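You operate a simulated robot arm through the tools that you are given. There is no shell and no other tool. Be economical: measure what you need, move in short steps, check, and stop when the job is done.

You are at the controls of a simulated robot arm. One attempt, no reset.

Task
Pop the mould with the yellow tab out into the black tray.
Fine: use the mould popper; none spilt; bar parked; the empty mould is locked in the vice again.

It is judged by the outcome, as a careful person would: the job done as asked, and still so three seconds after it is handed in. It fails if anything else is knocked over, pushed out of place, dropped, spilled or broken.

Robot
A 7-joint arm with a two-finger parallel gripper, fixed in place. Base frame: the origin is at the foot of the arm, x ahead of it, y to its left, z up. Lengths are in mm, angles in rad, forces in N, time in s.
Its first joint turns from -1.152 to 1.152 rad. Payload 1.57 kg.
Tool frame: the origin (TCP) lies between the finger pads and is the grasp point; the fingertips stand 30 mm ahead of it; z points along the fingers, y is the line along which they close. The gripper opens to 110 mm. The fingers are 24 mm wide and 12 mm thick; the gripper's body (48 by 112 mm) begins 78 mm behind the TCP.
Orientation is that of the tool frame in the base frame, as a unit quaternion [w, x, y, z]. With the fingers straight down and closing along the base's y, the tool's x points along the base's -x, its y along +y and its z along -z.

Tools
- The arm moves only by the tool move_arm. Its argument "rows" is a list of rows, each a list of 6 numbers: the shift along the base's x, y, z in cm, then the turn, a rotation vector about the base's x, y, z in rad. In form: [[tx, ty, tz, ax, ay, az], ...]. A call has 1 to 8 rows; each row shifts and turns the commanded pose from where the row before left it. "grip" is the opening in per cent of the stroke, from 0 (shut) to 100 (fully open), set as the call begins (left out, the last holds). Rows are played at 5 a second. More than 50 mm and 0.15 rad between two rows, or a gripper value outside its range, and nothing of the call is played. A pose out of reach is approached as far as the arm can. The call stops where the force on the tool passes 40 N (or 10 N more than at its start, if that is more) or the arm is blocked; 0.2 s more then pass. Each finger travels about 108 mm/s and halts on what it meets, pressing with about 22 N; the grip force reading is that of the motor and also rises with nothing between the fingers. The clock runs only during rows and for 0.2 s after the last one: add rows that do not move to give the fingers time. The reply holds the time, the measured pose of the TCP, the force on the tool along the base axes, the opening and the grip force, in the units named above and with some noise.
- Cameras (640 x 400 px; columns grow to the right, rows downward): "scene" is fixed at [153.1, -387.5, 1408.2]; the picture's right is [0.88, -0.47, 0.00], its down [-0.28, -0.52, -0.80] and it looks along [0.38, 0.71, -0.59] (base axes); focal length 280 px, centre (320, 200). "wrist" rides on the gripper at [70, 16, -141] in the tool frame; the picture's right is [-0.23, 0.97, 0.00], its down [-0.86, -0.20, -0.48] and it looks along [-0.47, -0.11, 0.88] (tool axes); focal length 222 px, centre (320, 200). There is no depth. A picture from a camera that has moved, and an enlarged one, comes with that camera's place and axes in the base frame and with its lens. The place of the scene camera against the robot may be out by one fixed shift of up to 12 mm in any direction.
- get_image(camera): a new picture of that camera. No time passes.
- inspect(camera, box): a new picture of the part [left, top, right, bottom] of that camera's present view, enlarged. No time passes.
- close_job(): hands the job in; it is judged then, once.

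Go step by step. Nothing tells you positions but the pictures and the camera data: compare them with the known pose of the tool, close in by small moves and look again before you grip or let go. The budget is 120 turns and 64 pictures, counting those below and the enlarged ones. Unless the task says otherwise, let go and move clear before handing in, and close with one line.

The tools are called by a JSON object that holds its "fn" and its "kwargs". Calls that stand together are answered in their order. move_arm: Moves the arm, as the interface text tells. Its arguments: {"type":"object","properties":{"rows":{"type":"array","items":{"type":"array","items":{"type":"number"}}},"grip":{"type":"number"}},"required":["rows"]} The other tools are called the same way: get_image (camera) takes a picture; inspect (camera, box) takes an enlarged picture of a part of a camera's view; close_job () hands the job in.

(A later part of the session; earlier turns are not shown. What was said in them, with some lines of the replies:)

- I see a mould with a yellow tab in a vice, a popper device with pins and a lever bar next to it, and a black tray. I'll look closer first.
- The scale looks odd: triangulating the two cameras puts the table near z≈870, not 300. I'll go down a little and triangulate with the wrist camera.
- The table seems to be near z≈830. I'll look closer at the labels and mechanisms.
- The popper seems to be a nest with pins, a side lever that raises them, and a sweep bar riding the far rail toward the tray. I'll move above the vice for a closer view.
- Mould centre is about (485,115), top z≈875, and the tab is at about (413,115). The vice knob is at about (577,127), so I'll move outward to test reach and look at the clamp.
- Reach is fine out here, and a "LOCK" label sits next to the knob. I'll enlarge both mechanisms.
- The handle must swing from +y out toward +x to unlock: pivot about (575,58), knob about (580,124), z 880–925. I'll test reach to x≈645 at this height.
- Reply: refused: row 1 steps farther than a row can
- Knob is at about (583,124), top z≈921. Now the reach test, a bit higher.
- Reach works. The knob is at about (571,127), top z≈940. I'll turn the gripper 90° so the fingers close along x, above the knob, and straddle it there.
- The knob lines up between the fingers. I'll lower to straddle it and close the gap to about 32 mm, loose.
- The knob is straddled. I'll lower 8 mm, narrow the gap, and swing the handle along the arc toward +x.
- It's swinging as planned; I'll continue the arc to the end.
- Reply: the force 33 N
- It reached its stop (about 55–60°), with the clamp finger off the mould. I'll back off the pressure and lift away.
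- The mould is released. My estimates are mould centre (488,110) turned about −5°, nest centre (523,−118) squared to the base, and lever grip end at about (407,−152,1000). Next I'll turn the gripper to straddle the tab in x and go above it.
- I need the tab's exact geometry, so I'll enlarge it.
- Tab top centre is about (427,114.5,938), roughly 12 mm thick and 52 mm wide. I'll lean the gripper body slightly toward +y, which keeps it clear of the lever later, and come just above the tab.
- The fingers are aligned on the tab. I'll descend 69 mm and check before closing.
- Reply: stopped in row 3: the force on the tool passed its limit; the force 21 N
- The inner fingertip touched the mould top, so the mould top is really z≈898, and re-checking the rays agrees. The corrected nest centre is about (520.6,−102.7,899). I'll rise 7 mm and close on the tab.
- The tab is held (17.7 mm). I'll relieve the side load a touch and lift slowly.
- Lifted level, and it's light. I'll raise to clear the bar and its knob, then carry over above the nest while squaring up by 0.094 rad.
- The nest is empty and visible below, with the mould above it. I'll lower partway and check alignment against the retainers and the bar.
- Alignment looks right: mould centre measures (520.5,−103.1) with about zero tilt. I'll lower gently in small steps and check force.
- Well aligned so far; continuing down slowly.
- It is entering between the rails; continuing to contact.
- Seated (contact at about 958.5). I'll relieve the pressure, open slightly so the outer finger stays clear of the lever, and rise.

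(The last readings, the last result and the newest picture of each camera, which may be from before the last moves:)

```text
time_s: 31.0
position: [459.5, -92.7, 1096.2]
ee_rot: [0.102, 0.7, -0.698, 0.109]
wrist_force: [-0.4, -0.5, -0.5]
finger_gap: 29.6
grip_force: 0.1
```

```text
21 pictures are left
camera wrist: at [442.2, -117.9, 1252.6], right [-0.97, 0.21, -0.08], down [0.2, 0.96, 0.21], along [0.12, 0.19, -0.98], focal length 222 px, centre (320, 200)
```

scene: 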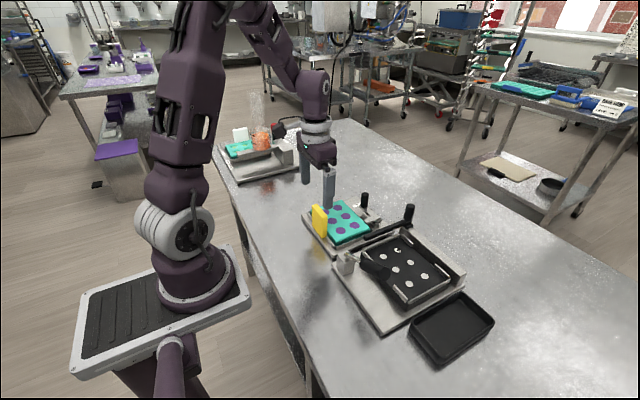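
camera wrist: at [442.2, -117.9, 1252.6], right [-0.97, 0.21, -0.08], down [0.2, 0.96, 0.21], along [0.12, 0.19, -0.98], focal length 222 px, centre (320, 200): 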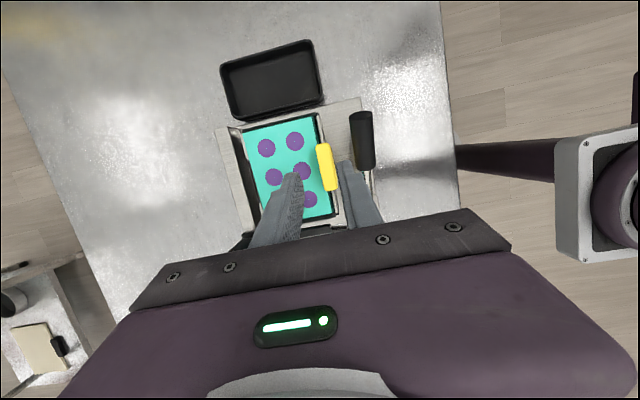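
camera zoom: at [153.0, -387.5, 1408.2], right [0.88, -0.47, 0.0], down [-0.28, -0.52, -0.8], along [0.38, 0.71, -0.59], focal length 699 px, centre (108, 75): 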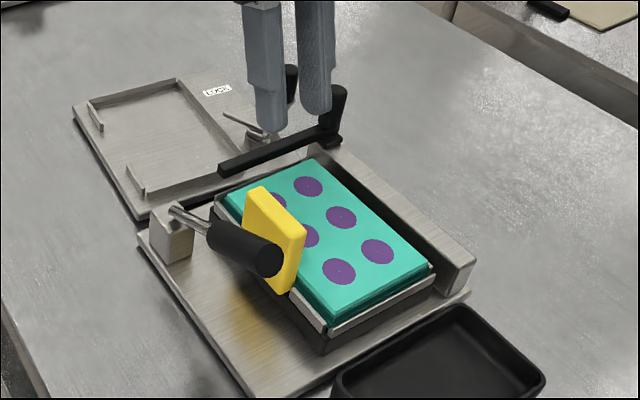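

The mould sits well in the nest. Now the lever: its grip runs x≈409, y −89…−152, rising about 40° from a pivot near (y −40, z 906). I'll straighten the tool, close the fingers and go above the grip.

{"fn": "move_arm", "kwargs": {"rows": [[-2, -1, 0, 0.149, 0, 0], [-2, -1.5, 0, 0.149, 0, 0], [-1, -0.7, -2, 0, 0, 0], [0, 0, -2.5, 0, 0, 0], [0, 0, 0, 0, 0, 0]], "grip": 0}}

{"fn": "get_image", "kwargs": {"camera": "wrist"}}

```text
time_s: 32.2
position: [409.0, -127.3, 1052.2]
ee_rot: [0.002, -0.707, 0.708, -0.005]
wrist_force: [-0.5, -0.4, 0.9]
finger_gap: 0.1
grip_force: 21.2
```

```text
20 pictures are left
camera wrist: at [391.0, -197.2, 1193.3], right [-0.97, 0.23, -0.01], down [0.2, 0.86, 0.48], along [0.12, 0.46, -0.88], focal length 222 px, centre (320, 200)
```

wrist: 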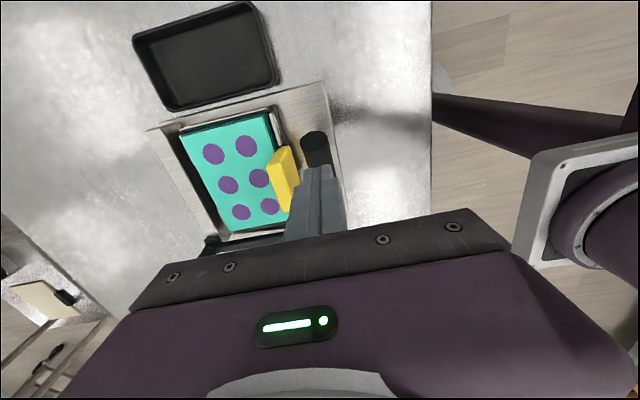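

The fingertips are over the grip. I'll come down onto it and start pushing along its arc.

{"fn": "move_arm", "kwargs": {"rows": [[0, 0.1, -1.3, 0, 0, 0], [0, 0.1, -1.3, 0, 0, 0], [0, 0, 0, 0, 0, 0]]}}

{"fn": "move_arm", "kwargs": {"rows": [[0, -0.34, -0.5, 0, 0, 0], [0, -0.33, -0.5, 0, 0, 0], [0, -0.29, -0.53, 0, 0, 0], [0, -0.29, -0.53, 0, 0, 0], [0, -0.24, -0.53, 0, 0, 0], [0, -0.24, -0.53, 0, 0, 0]]}}

{"fn": "inspect", "kwargs": {"camera": "scene", "box": [310, 170, 500, 330]}}

```text
time_s: 33.0
position: [409.1, -126.3, 1025.9]
ee_rot: [0.003, -0.707, 0.707, -0.005]
wrist_force: [0.5, 0.1, -0.3]
finger_gap: 0.2
grip_force: 21.3
```

```text
time_s: 34.4
position: [408.5, -142.5, 996.3]
ee_rot: [0.003, -0.707, 0.707, -0.005]
wrist_force: [0.1, 0.4, 0.7]
finger_gap: 0.0
grip_force: 21.8
```

```text
2.50 times, centred on (405, 250) of scene
camera zoom: at [153.0, -387.5, 1408.2], right [0.88, -0.47, 0.0], down [-0.28, -0.52, -0.8], along [0.38, 0.71, -0.59], focal length 699 px, centre (108, 75)
```

zoom: 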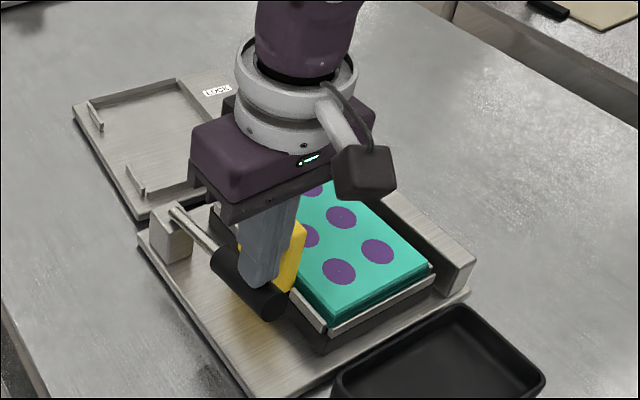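

The lever is going down easily. Continuing the arc.

{"fn": "move_arm", "kwargs": {"rows": [[0, -0.19, -0.54, 0, 0, 0], [0, -0.19, -0.54, 0, 0, 0], [0, -0.14, -0.55, 0, 0, 0], [0, -0.14, -0.55, 0, 0, 0], [0, -0.08, -0.56, 0, 0, 0], [0, -0.08, -0.56, 0, 0, 0], [0, 0, 0, 0, 0, 0]]}}

{"fn": "inspect", "kwargs": {"camera": "scene", "box": [330, 190, 480, 320]}}

```text
time_s: 36.0
position: [409.5, -151.6, 963.5]
ee_rot: [0.003, -0.707, 0.707, -0.004]
wrist_force: [0.5, 1.2, 5.0]
finger_gap: 0.0
grip_force: 21.0
```

```text
3.08 times, centred on (405, 255) of scene
camera zoom: at [153.0, -387.4, 1408.2], right [0.88, -0.47, 0.0], down [-0.28, -0.52, -0.8], along [0.38, 0.71, -0.59], focal length 860 px, centre (58, 31)
```

zoom: 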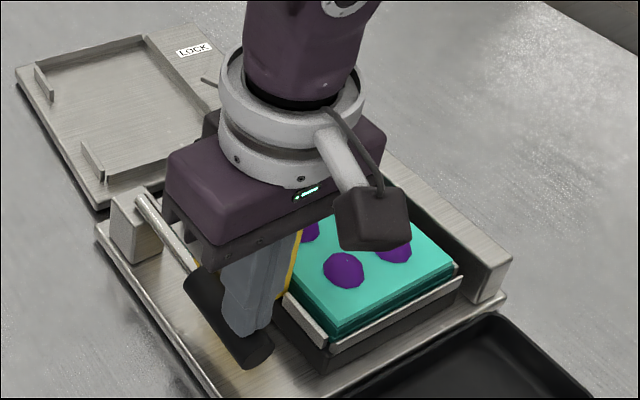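

The pucks are rising. I'll continue to the lever's end stop.

{"fn": "move_arm", "kwargs": {"rows": [[0, -0.03, -0.55, 0, 0, 0], [0, -0.03, -0.55, 0, 0, 0], [0, 0, 0, 0, 0, 0]]}}

{"fn": "move_arm", "kwargs": {"rows": [[0, 0.03, -0.5, 0, 0, 0], [0, 0.05, -0.5, 0, 0, 0], [0, 0, 0, 0, 0, 0]]}}

{"fn": "inspect", "kwargs": {"camera": "scene", "box": [330, 190, 480, 320]}}

```text
time_s: 36.3
position: [408.3, -151.0, 961.0]
ee_rot: [-0.004, 0.707, -0.707, 0.007]
wrist_force: [-8.4, 5.2, 27.7]
finger_gap: 0.0
grip_force: 21.4
stopped in row 1: the force on the tool passed its limit (the readings are from after the stop); the commanded pose is now the measured one
```

```text
time_s: 36.6
position: [408.1, -151.4, 961.2]
ee_rot: [-0.004, 0.708, -0.706, 0.006]
wrist_force: [-8.8, 4.8, 29.5]
finger_gap: 0.0
grip_force: 21.2
stopped in row 1: the force on the tool passed its limit (the readings are from after the stop); the commanded pose is now the measured one
```

```text
3.08 times, centred on (405, 255) of scene
camera zoom: at [152.4, -387.3, 1408.3], right [0.88, -0.47, 0.0], down [-0.28, -0.52, -0.8], along [0.38, 0.71, -0.59], focal length 860 px, centre (58, 31)
```

zoom: 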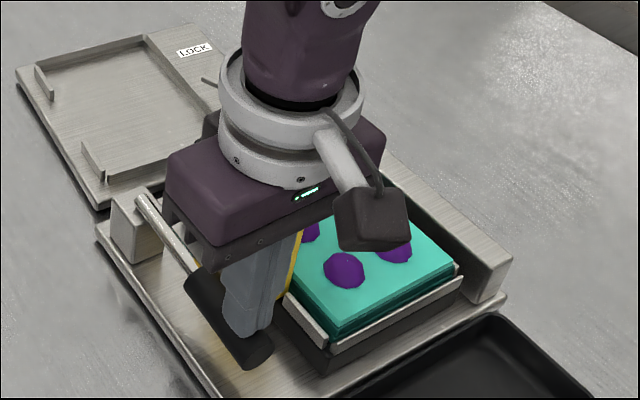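

End stop reached and the pucks are up. I'll rise clear and see whether the lever stays down.

{"fn": "move_arm", "kwargs": {"rows": [[0, 0, 0.5, 0, 0, 0], [0, 0, 1.5, 0, 0, 0], [0, 0, 3, 0, 0, 0], [0, 0, 4, 0, 0, 0], [0, 0, 4, 0, 0, 0], [-2, 0, 2, 0, 0, 0], [0, 0, 0, 0, 0, 0]]}}

{"fn": "inspect", "kwargs": {"camera": "scene", "box": [330, 190, 500, 350]}}

{"fn": "get_image", "kwargs": {"camera": "wrist"}}

```text
time_s: 38.2
position: [389.9, -150.6, 1111.1]
ee_rot: [-0.003, 0.707, -0.707, 0.007]
wrist_force: [0.2, -0.4, -0.9]
finger_gap: 0.0
grip_force: 22.0
```

```text
2.50 times, centred on (415, 270) of scene
camera zoom: at [153.0, -387.5, 1408.2], right [0.88, -0.47, 0.0], down [-0.28, -0.52, -0.8], along [0.38, 0.71, -0.59], focal length 699 px, centre (82, 25)
```

zoom: 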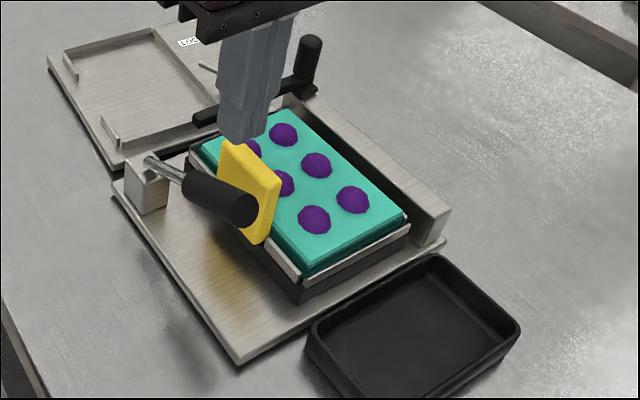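

```text
15 pictures are left
camera wrist: at [371.5, -220.6, 1252.8], right [-0.97, 0.23, -0.01], down [0.19, 0.86, 0.48], along [0.12, 0.46, -0.88], focal length 222 px, centre (320, 200)
```

wrist: 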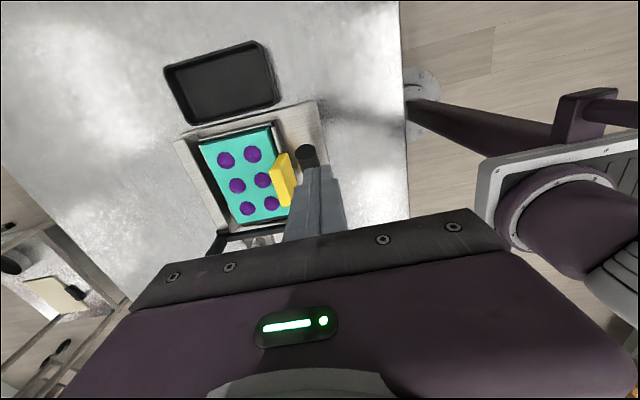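

All six are popped and the lever sprang back by itself. Before sweeping, I'll check the gap between nest and tray, and the bar.

{"fn": "inspect", "kwargs": {"camera": "scene", "box": [390, 255, 470, 335]}}

{"fn": "inspect", "kwargs": {"camera": "wrist", "box": [150, 80, 350, 260]}}

```text
5.00 times, centred on (430, 295) of scene
camera zoom: at [153.0, -387.5, 1408.2], right [0.88, -0.47, 0.0], down [-0.28, -0.52, -0.8], along [0.38, 0.71, -0.59], focal length 1398 px, centre (-230, -275)
```

zoom: 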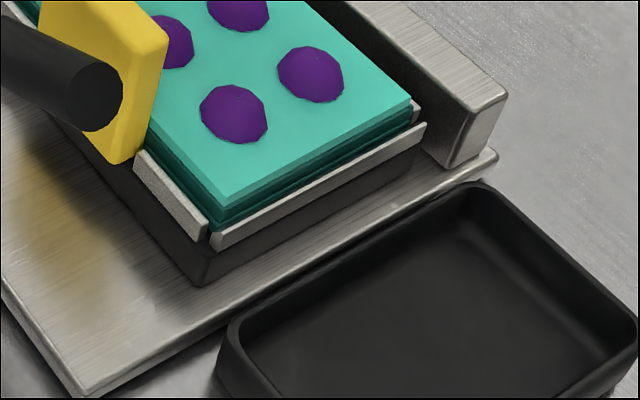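

```text
2.22 times, centred on (250, 170) of wrist
camera zoom: at [371.5, -220.6, 1252.8], right [-0.97, 0.23, -0.01], down [0.19, 0.86, 0.48], along [0.12, 0.46, -0.88], focal length 494 px, centre (476, 267)
```

zoom: 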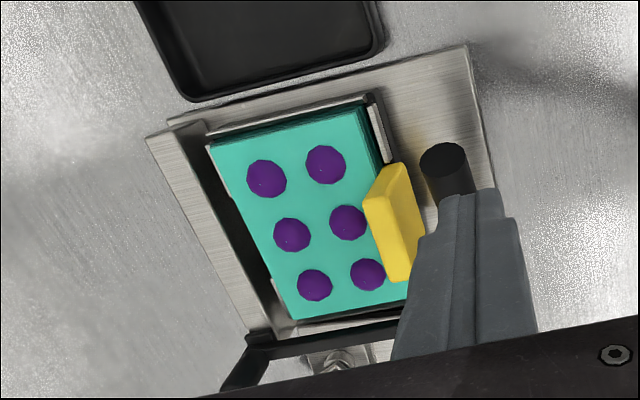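

Tray is directly against the popper plate, so a brisk sweep should carry the pieces into it. I'll go above the bar's knob (about (611,−25)) with the fingers straddling along y.

{"fn": "move_arm", "kwargs": {"rows": [[2.01, 1.14, 0, 0, 0, -0.1428], [2.01, 1.14, 0, 0, 0, -0.1428], [2.01, 1.14, 0, 0, 0, -0.1428], [2.01, 1.14, 0, 0, 0, -0.1428], [2.01, 1.14, 0, 0, 0, -0.1428], [2.01, 1.14, 0, 0, 0, -0.1428], [2.01, 1.14, 0, 0, 0, -0.1428], [2.01, 1.14, 0, 0, 0, -0.1428]]}}

{"fn": "move_arm", "kwargs": {"rows": [[2.01, 1.14, -1, 0, 0, -0.1428], [2.01, 1.14, -2, 0, 0, -0.1428], [2.01, 1.14, -2, 0, 0, -0.1428], [0, 0, 0, 0, 0, 0]], "grip": 55}}

{"fn": "get_image", "kwargs": {"camera": "wrist"}}

```text
time_s: 40.0
position: [548.9, -59.9, 1111.6]
ee_rot: [-0.001, -0.211, 0.977, -0.007]
wrist_force: [-0.1, -0.6, -0.9]
finger_gap: 0.2
grip_force: 21.3
```

```text
time_s: 41.0
position: [609.8, -25.6, 1058.3]
ee_rot: [-0.002, 0.001, 1.0, -0.007]
wrist_force: [-0.2, 0.5, -0.6]
finger_gap: 60.8
grip_force: 0.2
```

```text
12 pictures are left
camera wrist: at [541.6, -8.5, 1201.5], right [0.23, 0.97, -0.01], down [0.86, -0.19, 0.48], along [0.46, -0.12, -0.88], focal length 222 px, centre (320, 200)
```

wrist: 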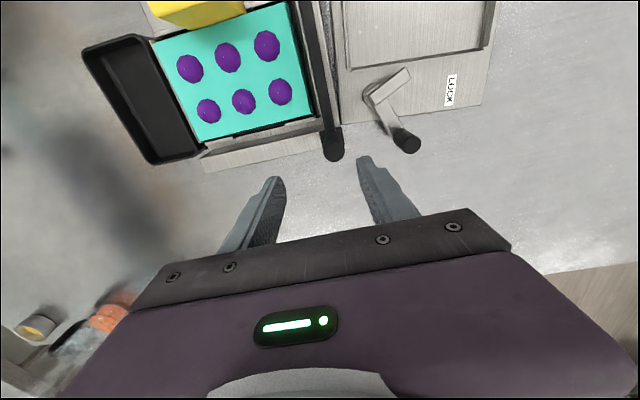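

Knob is at about (607,−13), top z≈974. I'll align and lower to straddle it.

{"fn": "move_arm", "kwargs": {"rows": [[-0.3, 1.2, -2, 0, 0, 0], [0, 0, -3, 0, 0, 0], [0, 0, -3, 0, 0, 0], [0, 0, 0, 0, 0, 0]]}}

{"fn": "get_image", "kwargs": {"camera": "wrist"}}

```text
time_s: 42.0
position: [606.8, -15.2, 980.6]
ee_rot: [-0.002, 0.0, 1.0, -0.008]
wrist_force: [0.2, -0.5, 0.1]
finger_gap: 60.7
grip_force: 0.0
```

```text
11 pictures are left
camera wrist: at [538.7, 3.3, 1122.3], right [0.23, 0.97, -0.01], down [0.86, -0.19, 0.48], along [0.46, -0.12, -0.88], focal length 222 px, centre (320, 200)
```

wrist: 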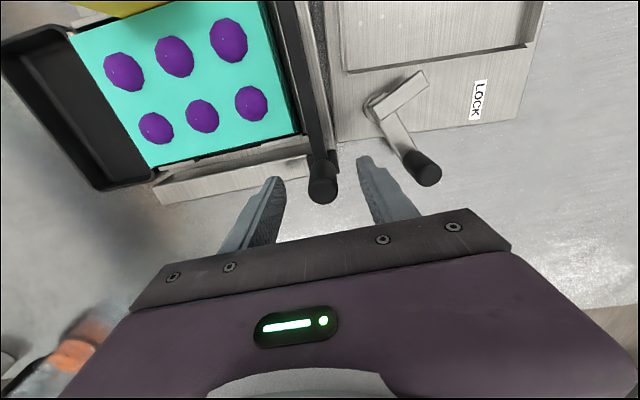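

Aligned. I'll lower a bit, close loosely around the knob, and test slide 15 mm.

{"fn": "move_arm", "kwargs": {"rows": [[0, 0, -0.8, 0, 0, 0], [0, 0, 0, 0, 0, 0]], "grip": 24}}

{"fn": "move_arm", "kwargs": {"rows": [[0, -0.5, 0, 0, 0, 0], [0, -0.5, 0, 0, 0, 0], [0, -0.5, 0, 0, 0, 0], [0, 0, 0, 0, 0, 0]]}}

{"fn": "inspect", "kwargs": {"camera": "scene", "box": [330, 180, 500, 340]}}

```text
time_s: 42.6
position: [608.0, -14.9, 973.1]
ee_rot: [-0.003, 0.0, 1.0, -0.007]
wrist_force: [-0.3, -0.1, -1.1]
finger_gap: 26.5
grip_force: 0.1
```

```text
time_s: 43.6
position: [607.6, -29.3, 972.3]
ee_rot: [-0.002, 0.0, 1.0, -0.008]
wrist_force: [0.6, 1.1, 0.0]
finger_gap: 27.1
grip_force: 0.1
```

```text
2.50 times, centred on (415, 260) of scene
camera zoom: at [153.0, -387.5, 1408.2], right [0.88, -0.47, 0.0], down [-0.28, -0.52, -0.8], along [0.38, 0.71, -0.59], focal length 699 px, centre (82, 50)
```

zoom: 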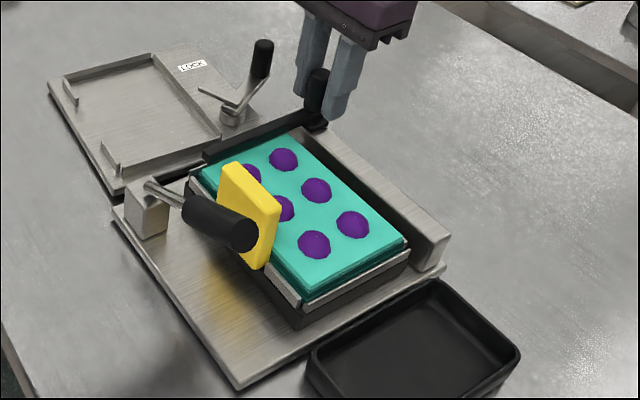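

The bar slides with almost no force. Now the sweep: gentle until the pieces gather, then brisk over the edge into the tray.

{"fn": "move_arm", "kwargs": {"rows": [[0, -2.5, 0, 0, 0, 0], [0, -2.5, 0, 0, 0, 0], [0, -3.5, 0, 0, 0, 0], [0, -4, 0, 0, 0, 0], [0, -4, 0, 0, 0, 0], [0, 0, 0, 0, 0, 0]]}}

{"fn": "inspect", "kwargs": {"camera": "scene", "box": [330, 180, 510, 360]}}

```text
time_s: 45.0
position: [607.0, -190.1, 976.0]
ee_rot: [-0.003, -0.001, 1.0, -0.004]
wrist_force: [-2.6, 23.2, -0.1]
finger_gap: 47.3
grip_force: 11.8
```

```text
2.22 times, centred on (420, 270) of scene
camera zoom: at [153.0, -386.9, 1408.4], right [0.88, -0.47, 0.0], down [-0.28, -0.52, -0.8], along [0.38, 0.71, -0.59], focal length 621 px, centre (98, 44)
```

zoom: 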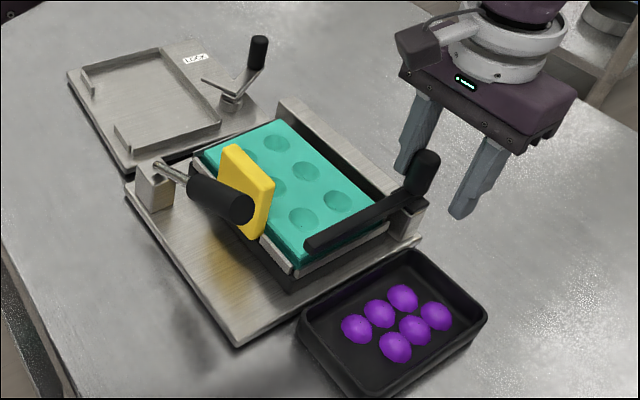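

All six are in the tray. I'll relieve the bar and slide it back to its park position.

{"fn": "move_arm", "kwargs": {"rows": [[0, 1.5, 0, 0, 0, 0], [0, 0, 0, 0, 0, 0]], "grip": 24}}

{"fn": "move_arm", "kwargs": {"rows": [[0, 2.5, 0, 0, 0, 0], [0, 2.5, 0, 0, 0, 0], [0, 2.5, 0, 0, 0, 0], [0, 2.5, 0, 0, 0, 0], [0, 2.5, 0, 0, 0, 0], [0, 2, 0, 0, 0, 0], [0, 0.9, 0, 0, 0, 0], [0, 0, 0, 0, 0, 0]]}}

{"fn": "move_arm", "kwargs": {"rows": [[0, 0.4, 0, 0, 0, 0], [0, 0.4, 0, 0, 0, 0], [0, 0.4, 0, 0, 0, 0], [0, 0, 0, 0, 0, 0]]}}

```text
time_s: 45.6
position: [607.5, -181.1, 974.5]
ee_rot: [-0.002, 0.001, 1.0, -0.008]
wrist_force: [1.7, 1.6, -0.5]
finger_gap: 27.9
grip_force: 0.4
```

```text
time_s: 47.4
position: [606.2, -24.9, 974.4]
ee_rot: [-0.004, 0.0, 1.0, -0.007]
wrist_force: [-0.2, -0.6, -0.2]
finger_gap: 27.0
grip_force: 0.1
```

```text
time_s: 48.4
position: [607.1, -13.4, 972.8]
ee_rot: [-0.003, 0.0, 1.0, -0.007]
wrist_force: [-0.5, -0.1, 0.6]
finger_gap: 27.0
grip_force: 0.8
```

Back near the start. I'll push on gently to find the park stop.

{"fn": "move_arm", "kwargs": {"rows": [[0, 0.2, 0, 0, 0, 0], [0, 0.2, 0, 0, 0, 0], [0, 0, 0, 0, 0, 0]]}}

{"fn": "inspect", "kwargs": {"camera": "scene", "box": [330, 180, 500, 340]}}

```text
time_s: 49.2
position: [608.2, -10.3, 972.5]
ee_rot: [-0.002, 0.0, 1.0, -0.007]
wrist_force: [-0.5, -1.8, 0.2]
finger_gap: 27.9
grip_force: 0.5
```

```text
2.50 times, centred on (415, 260) of scene
camera zoom: at [153.0, -387.5, 1408.2], right [0.88, -0.47, 0.0], down [-0.28, -0.52, -0.8], along [0.38, 0.71, -0.59], focal length 699 px, centre (82, 50)
```

zoom: 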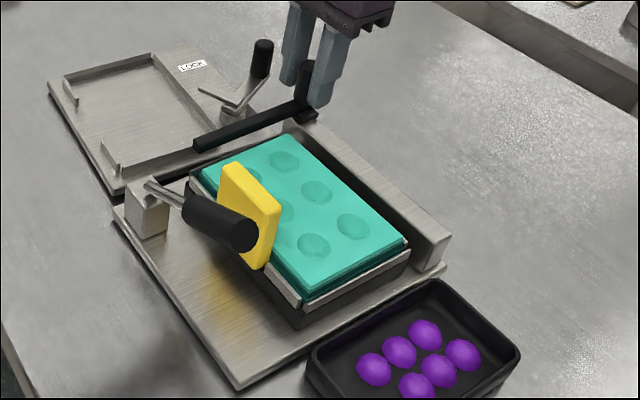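

Nearly identical to the parked position; one more small push against the stop.

{"fn": "move_arm", "kwargs": {"rows": [[0, 0.2, 0, 0, 0, 0], [0, 0.2, 0, 0, 0, 0], [0, 0, 0, 0, 0, 0]]}}

```text
time_s: 50.0
position: [607.6, -4.8, 972.7]
ee_rot: [-0.002, 0.0, 1.0, -0.006]
wrist_force: [3.5, -9.0, -0.8]
finger_gap: 34.4
grip_force: 4.7
```

Parked at its stop. I'll back off, rise, and return above the mould's tab with the same orientation as before.

{"fn": "move_arm", "kwargs": {"rows": [[0, -0.7, 0, 0, 0, 0], [0, 0, 0, 0, 0, 0]], "grip": 32}}

{"fn": "move_arm", "kwargs": {"rows": [[0, 0, 3, 0, 0, 0], [0, 0, 4, 0, 0, 0], [0, 0, 4.5, 0, 0, 0], [-1.35, -0.75, 1, 0, 0, 0.1428], [-1.35, -0.76, 0, 0, 0, 0.1428], [-1.35, -0.76, 0, 0, 0, 0.1428], [-1.35, -0.76, 0, 0, 0, 0.1428], [-1.35, -0.76, 0, 0, 0, 0.1428]]}}

{"fn": "move_arm", "kwargs": {"rows": [[-1.35, -0.76, 0, 0, 0, 0.1428], [-1.35, -0.76, 0, 0, 0, 0.1428], [-1.35, -0.76, 0, 0, 0, 0.1428], [-1.35, -0.76, 0, 0, 0, 0.1428], [-1.35, -0.76, 0, -0.149, 0, 0.0], [-1.35, -0.76, 0, -0.149, 0, 0.0], [0, 0, 0, 0, 0, 0.1428], [0, 0, 0, 0, 0, 0.1428]], "grip": 36}}

```text
time_s: 50.6
position: [606.2, -11.0, 973.6]
ee_rot: [-0.003, 0.0, 1.0, -0.006]
wrist_force: [-0.6, 0.3, -1.1]
finger_gap: 35.3
grip_force: 0.1
```

```text
time_s: 52.4
position: [540.5, -50.1, 1098.2]
ee_rot: [0.001, -0.351, 0.937, -0.007]
wrist_force: [-0.7, -0.4, -0.6]
finger_gap: 35.2
grip_force: 0.2
```

```text
time_s: 54.2
position: [457.8, -97.6, 1098.0]
ee_rot: [0.068, 0.7, -0.697, 0.137]
wrist_force: [0.0, -1.3, -0.9]
finger_gap: 39.5
grip_force: 0.1
```

I'll correct the small lean-order error in orientation and check alignment over the tab.

{"fn": "move_arm", "kwargs": {"rows": [[0.1, 0.25, -2, -0.012, 0.084, -0.0126], [0, 0, -3, 0, 0, 0], [0, 0, -2.5, 0, 0, 0], [0, 0, 0, 0, 0, 0]]}}

{"fn": "get_image", "kwargs": {"camera": "wrist"}}

```text
time_s: 55.2
position: [460.3, -94.3, 1022.6]
ee_rot: [0.103, 0.699, -0.699, 0.111]
wrist_force: [-0.2, -0.5, 0.4]
finger_gap: 39.5
grip_force: 0.1
```

```text
7 pictures are left
camera wrist: at [443.0, -118.5, 1178.9], right [-0.97, 0.21, -0.08], down [0.19, 0.96, 0.2], along [0.12, 0.18, -0.98], focal length 222 px, centre (320, 200)
```

wrist: 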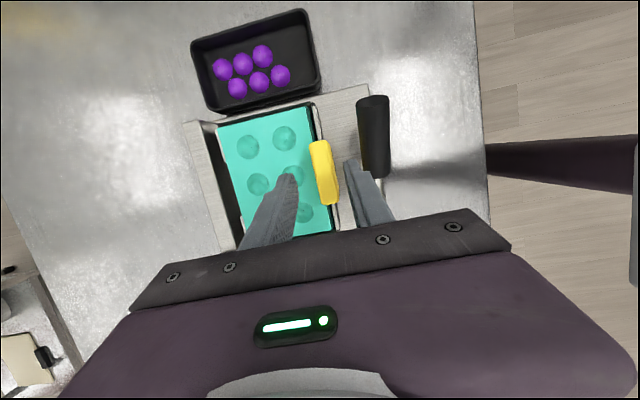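

Aligned on the tab. Narrow the gap slightly, descend and close.

{"fn": "move_arm", "kwargs": {"rows": [[0, 0, -2.5, 0, 0, 0], [0, 0, -2.5, 0, 0, 0], [0, 0, -1.1, 0, 0, 0], [0, 0, 0, 0, 0, 0]], "grip": 29}}

{"fn": "move_arm", "kwargs": {"rows": [[0, 0, 0, 0, 0, 0], [0, 0, 0, 0, 0, 0]], "grip": 5}}

```text
time_s: 56.2
position: [461.9, -93.1, 960.4]
ee_rot: [0.102, 0.7, -0.698, 0.111]
wrist_force: [-0.3, -0.1, 0.3]
finger_gap: 31.7
grip_force: 0.0
```

```text
time_s: 56.8
position: [460.0, -93.3, 959.9]
ee_rot: [-0.104, -0.699, 0.699, -0.11]
wrist_force: [-16.1, 5.8, -1.0]
finger_gap: 17.9
grip_force: 21.9
```

Gripped again. I'll relieve the side load, lift straight up, and check how the tab sits in the fingers.

{"fn": "move_arm", "kwargs": {"rows": [[-0.15, 0, 0, 0, 0, 0], [0, 0, 0.5, 0, 0, 0], [0, 0, 1, 0, 0, 0], [0, 0, 2.5, 0, 0, 0], [0, 0, 3, 0, 0, 0], [0, 0, 3, 0, 0, 0], [0, 0, 0, 0, 0, 0]]}}

{"fn": "inspect", "kwargs": {"camera": "wrist", "box": [160, 40, 440, 230]}}

```text
time_s: 58.4
position: [456.2, -95.0, 1061.7]
ee_rot: [0.102, 0.7, -0.698, 0.11]
wrist_force: [0.3, -0.2, -1.2]
finger_gap: 18.0
grip_force: 22.2
```

```text
2.11 times, centred on (300, 135) of wrist
camera zoom: at [439.3, -119.9, 1218.4], right [-0.97, 0.21, -0.08], down [0.19, 0.96, 0.2], along [0.12, 0.18, -0.98], focal length 468 px, centre (362, 337)
```

zoom: 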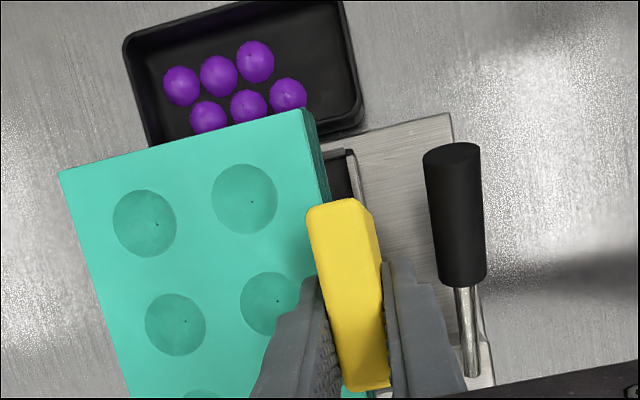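

The grip is within about 1.5 mm of the original. I'll carry the empty mould back above the vice, undoing the 0.094 rad turn.

{"fn": "move_arm", "kwargs": {"rows": [[-0.37, 2.74, 0, 0, 0, 0], [-0.37, 2.74, 0, 0, 0, 0], [-0.37, 2.74, 0, 0, 0, 0], [-0.37, 2.74, 0, 0, 0, 0], [-0.37, 2.74, 0, 0, 0, -0.047], [-0.38, 2.74, 0, 0, 0, -0.047], [-0.38, 2.74, 0, 0, 0, 0], [-0.38, 2.74, 0, 0, 0, 0]]}}

{"fn": "move_arm", "kwargs": {"rows": [[0, 0, -2.5, 0, 0, 0], [0, 0, -2.5, 0, 0, 0], [0, 0, -2.5, 0, 0, 0], [0, 0, 0, 0, 0, 0], [0, 0, 0, 0, 0, 0]]}}

```text
time_s: 60.2
position: [429.0, 126.2, 1063.2]
ee_rot: [-0.107, -0.666, 0.73, -0.105]
wrist_force: [0.3, 0.5, -0.7]
finger_gap: 17.5
grip_force: 21.8
```

```text
time_s: 61.4
position: [427.5, 124.8, 985.7]
ee_rot: [-0.107, -0.666, 0.731, -0.106]
wrist_force: [-0.2, -0.8, -0.7]
finger_gap: 17.8
grip_force: 21.9
```

Almost exactly over the vice. Tiny correction, lower to just above the seat, and look.

{"fn": "move_arm", "kwargs": {"rows": [[-0.1, -0.05, -1, 0, 0, 0], [0, 0, -1, 0, 0, 0], [0, 0, 0, 0, 0, 0], [0, 0, 0, 0, 0, 0]]}}

{"fn": "inspect", "kwargs": {"camera": "scene", "box": [290, 160, 410, 270]}}

```text
time_s: 62.4
position: [428.8, 125.6, 966.3]
ee_rot: [-0.107, -0.666, 0.731, -0.105]
wrist_force: [0.2, 0.5, -1.8]
finger_gap: 17.7
grip_force: 22.2
```

```text
3.64 times, centred on (350, 215) of scene
camera zoom: at [153.1, -387.5, 1408.2], right [0.88, -0.47, 0.0], down [-0.28, -0.52, -0.8], along [0.38, 0.71, -0.59], focal length 1017 px, centre (211, 146)
```

zoom: 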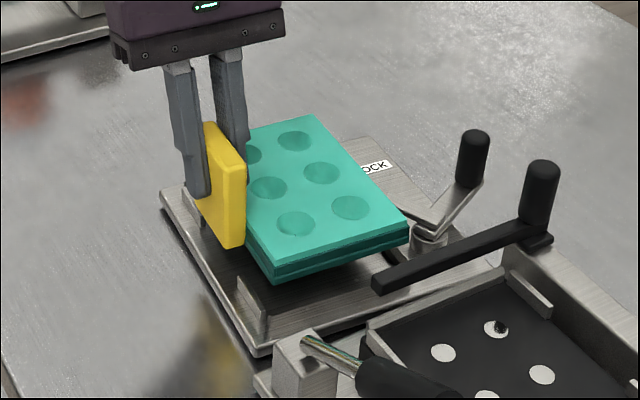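

Matches the lift-out view within about 1 mm. I'll nudge −1 mm in x and y and lower slowly.

{"fn": "move_arm", "kwargs": {"rows": [[-0.1, -0.1, -0.5, 0, 0, 0], [0, 0, -0.5, 0, 0, 0], [0, 0, -0.5, 0, 0, 0], [0, 0, -0.3, 0, 0, 0], [0, 0, 0, 0, 0, 0]]}}

{"fn": "move_arm", "kwargs": {"rows": [[0, 0, -0.3, 0, 0, 0], [0, 0, -0.3, 0, 0, 0], [0, 0, 0, 0, 0, 0]]}}

{"fn": "move_arm", "kwargs": {"rows": [[0, 0, -0.2, 0, 0, 0], [0, 0, 0, 0, 0, 0]]}}

```text
time_s: 63.6
position: [425.9, 125.0, 949.6]
ee_rot: [-0.107, -0.665, 0.731, -0.105]
wrist_force: [-0.3, -0.7, -1.1]
finger_gap: 17.8
grip_force: 22.4
```

```text
time_s: 64.4
position: [426.3, 125.5, 942.1]
ee_rot: [-0.107, -0.666, 0.731, -0.106]
wrist_force: [-0.4, 0.2, -1.7]
finger_gap: 17.7
grip_force: 21.8
```

```text
time_s: 65.0
position: [426.5, 125.1, 940.0]
ee_rot: [-0.108, -0.666, 0.73, -0.106]
wrist_force: [-0.2, -0.5, -1.7]
finger_gap: 17.8
grip_force: 22.6
```

{"fn": "move_arm", "kwargs": {"rows": [[0, 0, -0.2, 0, 0, 0], [0, 0, 0, 0, 0, 0]]}}

{"fn": "move_arm", "kwargs": {"rows": [[0, 0, -0.2, 0, 0, 0], [0, 0, 0, 0, 0, 0]]}}

{"fn": "inspect", "kwargs": {"camera": "scene", "box": [300, 180, 400, 260]}}

```text
time_s: 65.6
position: [428.5, 124.7, 938.3]
ee_rot: [-0.109, -0.666, 0.73, -0.106]
wrist_force: [-0.2, 0.1, -1.0]
finger_gap: 17.6
grip_force: 22.3
```

```text
time_s: 66.2
position: [426.5, 124.9, 936.6]
ee_rot: [-0.108, -0.666, 0.731, -0.106]
wrist_force: [0.5, -1.0, -1.2]
finger_gap: 17.5
grip_force: 21.9
```

```text
5.00 times, centred on (350, 220) of scene
camera zoom: at [153.1, -387.5, 1408.2], right [0.88, -0.47, 0.0], down [-0.28, -0.52, -0.8], along [0.38, 0.71, -0.59], focal length 1398 px, centre (170, 100)
```

zoom: 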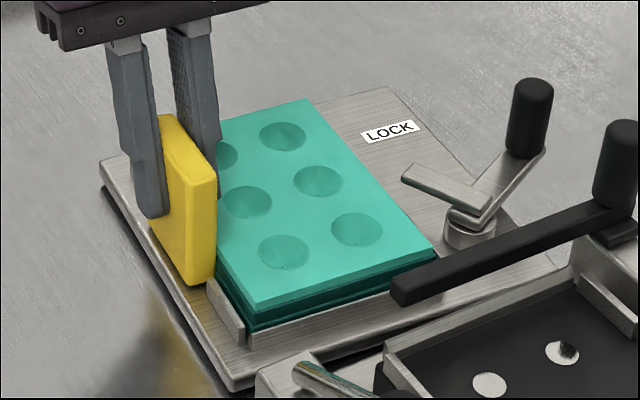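

It's inside the vice's rails and nearly seated. Continue until contact.

{"fn": "move_arm", "kwargs": {"rows": [[0, 0, -0.15, 0, 0, 0], [0, 0, 0, 0, 0, 0]]}}

{"fn": "move_arm", "kwargs": {"rows": [[0, 0, -0.15, 0, 0, 0], [0, 0, 0, 0, 0, 0]]}}

```text
time_s: 66.8
position: [426.3, 124.7, 936.5]
ee_rot: [-0.107, -0.666, 0.73, -0.107]
wrist_force: [0.1, 1.2, 15.8]
finger_gap: 17.6
grip_force: 22.3
```

```text
time_s: 67.4
position: [426.7, 124.5, 934.1]
ee_rot: [-0.107, -0.666, 0.73, -0.106]
wrist_force: [3.0, 1.5, 16.4]
finger_gap: 17.7
grip_force: 21.9
```

Contact is at the expected seat height. Release, rise, and take a look from above.

{"fn": "move_arm", "kwargs": {"rows": [[0, 0, 0.15, 0, 0, 0], [0, 0, 0, 0, 0, 0]], "grip": 45}}

{"fn": "move_arm", "kwargs": {"rows": [[0, 0, 1, 0, 0, 0], [0, 0, 3, 0, 0, 0], [0, 0, 4, 0, 0, 0], [0, 0, 2, 0.149, -0.013, 0], [0, 0, 0, 0.149, -0.013, 0], [0, 0, 0, 0, 0, 0]]}}

{"fn": "inspect", "kwargs": {"camera": "wrist", "box": [120, 40, 380, 220]}}

```text
time_s: 68.0
position: [425.8, 124.4, 934.2]
ee_rot: [-0.108, -0.666, 0.73, -0.106]
wrist_force: [-0.5, -0.2, -0.3]
finger_gap: 49.7
grip_force: 0.0
```

```text
time_s: 69.4
position: [427.3, 123.5, 1035.6]
ee_rot: [0.003, -0.674, 0.739, -0.005]
wrist_force: [0.6, 0.5, -0.2]
finger_gap: 49.4
grip_force: 0.0
```

```text
2.22 times, centred on (250, 130) of wrist
camera zoom: at [403.4, 55.9, 1178.4], right [-0.95, 0.32, -0.01], down [0.27, 0.83, 0.48], along [0.16, 0.45, -0.88], focal length 494 px, centre (476, 356)
```

zoom: 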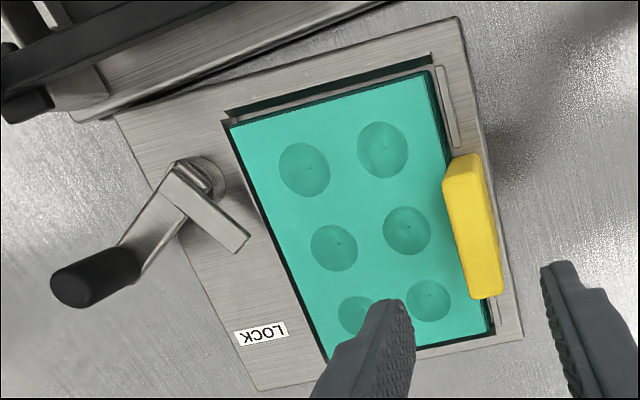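

The mould is seated just as it was at the start. Now I'll relock: go above the handle knob (about (635,75)) with the fingers oriented tangentially.

{"fn": "move_arm", "kwargs": {"rows": [[2.6, -0.61, 0, 0, 0, -0.1434], [2.6, -0.61, 0, 0, 0, -0.1434], [2.6, -0.61, 0, 0, 0, -0.1434], [2.6, -0.61, 0, 0, 0, -0.1434], [2.6, -0.61, 0, 0, 0, -0.1434], [2.6, -0.61, 0, 0, 0, -0.1434], [2.6, -0.61, 0, 0, 0, -0.1434], [2.6, -0.61, 0, 0, 0, -0.1434]]}}

{"fn": "move_arm", "kwargs": {"rows": [[0, 0, -2, 0, 0, 0], [0, 0, -2.5, 0, 0, 0], [0, 0, 0, 0, 0, 0]]}}

{"fn": "get_image", "kwargs": {"camera": "wrist"}}

```text
time_s: 71.2
position: [634.5, 74.3, 1032.9]
ee_rot: [-0.002, -0.163, 0.987, -0.006]
wrist_force: [0.7, 0.3, -0.2]
finger_gap: 49.5
grip_force: 0.1
```

```text
time_s: 72.0
position: [635.0, 75.0, 990.5]
ee_rot: [0.0, -0.164, 0.986, -0.006]
wrist_force: [-0.2, -0.5, 0.2]
finger_gap: 49.5
grip_force: 0.0
```

```text
2 pictures are left
camera wrist: at [563.2, 68.5, 1132.3], right [-0.1, 0.99, -0.01], down [0.87, 0.09, 0.48], along [0.48, 0.04, -0.88], focal length 222 px, centre (320, 200)
```

wrist: 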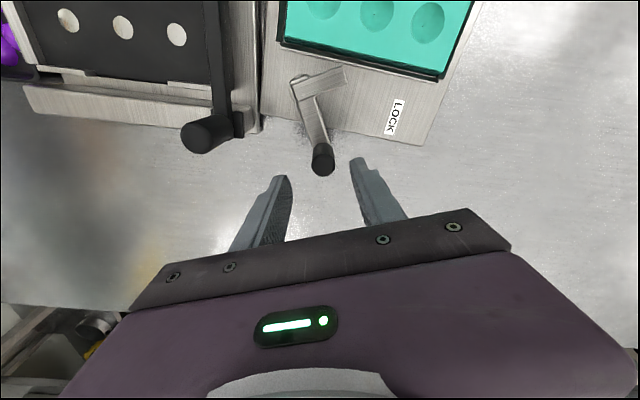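

Perfectly above the knob. Lower, narrow the gap, and swing the handle back to LOCK.

{"fn": "move_arm", "kwargs": {"rows": [[0, 0, -2.5, 0, 0, 0], [0, 0, -2.5, 0, 0, 0], [0, 0, -1.2, 0, 0, 0], [0, 0, 0, 0, 0, 0]]}}

{"fn": "move_arm", "kwargs": {"rows": [[0, 0, 0, 0, 0, 0], [-0.36, 0.91, 0, 0, 0, 0.1404], [-0.49, 0.86, 0, 0, 0, 0.1404], [-0.6, 0.77, 0, 0, 0, 0.1404], [-0.7, 0.69, 0, 0, 0, 0.1404], [-0.8, 0.58, 0, 0, 0, 0.1404]], "grip": 28}}

{"fn": "move_arm", "kwargs": {"rows": [[-0.86, 0.46, 0, 0, 0, 0.1404], [-0.92, 0.34, 0, 0, 0, 0.1404], [-0.96, 0.2, 0, 0, 0, 0.1404], [-0.6, 0.05, 0, 0, 0, 0.09], [0, 0, 0, 0, 0, 0]]}}

```text
time_s: 73.0
position: [633.3, 76.0, 928.1]
ee_rot: [-0.001, -0.164, 0.986, -0.006]
wrist_force: [0.3, -0.1, -0.5]
finger_gap: 49.6
grip_force: 0.0
```

```text
time_s: 74.4
position: [604.8, 113.6, 927.5]
ee_rot: [0.0, -0.494, 0.869, -0.005]
wrist_force: [0.8, -0.8, 0.0]
finger_gap: 31.2
grip_force: 0.4
```

```text
time_s: 75.6
position: [571.6, 123.9, 928.7]
ee_rot: [0.003, -0.698, 0.716, -0.006]
wrist_force: [9.4, -3.9, 0.4]
finger_gap: 38.8
grip_force: 5.2
```

There's resistance at the end, so I'll push a little farther to seat the lock and then look.

{"fn": "move_arm", "kwargs": {"rows": [[-0.3, 0, 0, 0, 0, 0.03], [-0.3, 0, 0, 0, 0, 0.03], [0, 0, 0, 0, 0, 0]], "grip": 22}}

```text
time_s: 76.4
position: [567.1, 124.9, 927.7]
ee_rot: [-0.004, 0.718, -0.696, 0.006]
wrist_force: [20.6, 1.6, 8.2]
finger_gap: 42.3
grip_force: 10.3
```

{"fn": "inspect", "kwargs": {"camera": "wrist", "box": [220, 40, 420, 220]}}

```text
2.22 times, centred on (320, 130) of wrist
camera zoom: at [551.0, 54.4, 1071.2], right [-0.98, 0.2, -0.01], down [0.17, 0.86, 0.48], along [0.11, 0.47, -0.88], focal length 494 px, centre (320, 356)
```

zoom: 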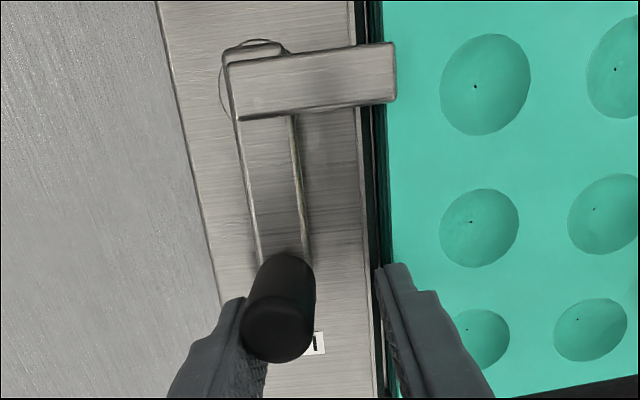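

The clamp is over the mould again and the handle is nearly parallel to its edge. I'll press slightly more to see whether it's at its stop.

{"fn": "move_arm", "kwargs": {"rows": [[-0.2, 0, 0, 0, 0, 0], [-0.2, 0, 0, 0, 0, 0], [-0.2, 0, 0, 0, 0, 0], [0, 0, 0, 0, 0, 0]], "grip": 22}}

```text
time_s: 77.4
position: [560.3, 124.2, 927.6]
ee_rot: [-0.003, 0.718, -0.696, 0.005]
wrist_force: [23.5, 1.1, 14.1]
finger_gap: 45.3
grip_force: 11.6
```

The inner fingertip was brushing the mould's top edge, which explains the force, and the knob is now back at x≈571.5, its original place. I'll raise clear of the mould and then do a free push check.

{"fn": "move_arm", "kwargs": {"rows": [[0, 0, 0.8, 0, 0, 0], [0, 0, 0, 0, 0, 0]], "grip": 40}}

{"fn": "move_arm", "kwargs": {"rows": [[0.8, 0.1, 0, 0, 0, -0.03], [0, 0, 0, 0, 0, 0]], "grip": 28}}

{"fn": "move_arm", "kwargs": {"rows": [[-0.2, 0, 0, 0, 0, 0], [-0.2, 0, 0, 0, 0, 0], [0, 0, 0, 0, 0, 0]]}}

```text
time_s: 78.0
position: [557.2, 123.1, 935.6]
ee_rot: [-0.001, 0.718, -0.696, 0.004]
wrist_force: [6.2, 0.7, -1.9]
finger_gap: 49.2
grip_force: 2.7
```

```text
time_s: 78.6
position: [566.2, 125.7, 935.3]
ee_rot: [-0.001, 0.707, -0.707, 0.004]
wrist_force: [1.8, -0.9, -0.4]
finger_gap: 32.8
grip_force: 0.9
```

```text
time_s: 79.4
position: [563.5, 126.0, 935.5]
ee_rot: [-0.002, 0.707, -0.707, 0.005]
wrist_force: [9.5, -1.9, -2.1]
finger_gap: 39.2
grip_force: 4.9
```

The knob is against its hard stop at the original locked position. I'll back off, rise clear and take the last picture.

{"fn": "move_arm", "kwargs": {"rows": [[0.6, 0, 0, 0, 0, 0], [0, 0, 0, 0, 0, 0]], "grip": 38}}

{"fn": "move_arm", "kwargs": {"rows": [[0, 0, 2, 0, 0, 0], [0, 0, 4, 0, 0, 0], [0, 0, 4.5, 0, 0, 0], [0, 0, 4.5, 0, 0, 0], [0, 2, 4, 0, 0, 0], [0, 3, 3, 0, 0, 0], [0, 3, 0, 0, 0, 0], [0, 0, 0, 0, 0, 0]]}}

{"fn": "inspect", "kwargs": {"camera": "scene", "box": [290, 170, 510, 370]}}

```text
time_s: 80.0
position: [568.2, 126.3, 936.8]
ee_rot: [-0.002, 0.707, -0.707, 0.004]
wrist_force: [-0.1, 0.8, 0.2]
finger_gap: 41.8
grip_force: 0.1
```

```text
time_s: 81.8
position: [568.0, 205.3, 1158.5]
ee_rot: [-0.003, 0.708, -0.706, 0.005]
wrist_force: [0.2, 0.2, 0.2]
finger_gap: 41.9
grip_force: 0.1
```

```text
2.00 times, centred on (400, 270) of scene
camera zoom: at [153.1, -387.5, 1408.2], right [0.88, -0.47, 0.0], down [-0.28, -0.52, -0.8], along [0.38, 0.71, -0.59], focal length 559 px, centre (160, 60)
```

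zoom: 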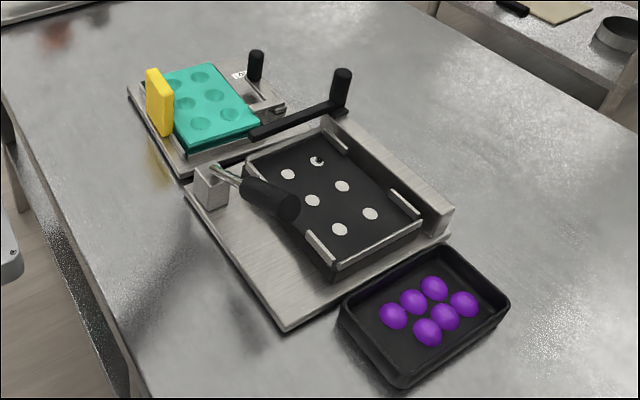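

All six pieces are in the black tray. The empty mould is locked back in the vice, the sweep bar is parked and the lever is back at rest, with the gripper clear. I'll hand it in.

{"fn": "close_job", "kwargs": {}}

```text
The job is handed in.
```

The yellow-tab mould was popped with the mould popper: all six pieces are in the black tray with none spilt, the bar is parked, and the empty mould is locked in the vice. The vice may have shifted by a few millimetres while I worked its handle; the last picture was not clear enough to tell.
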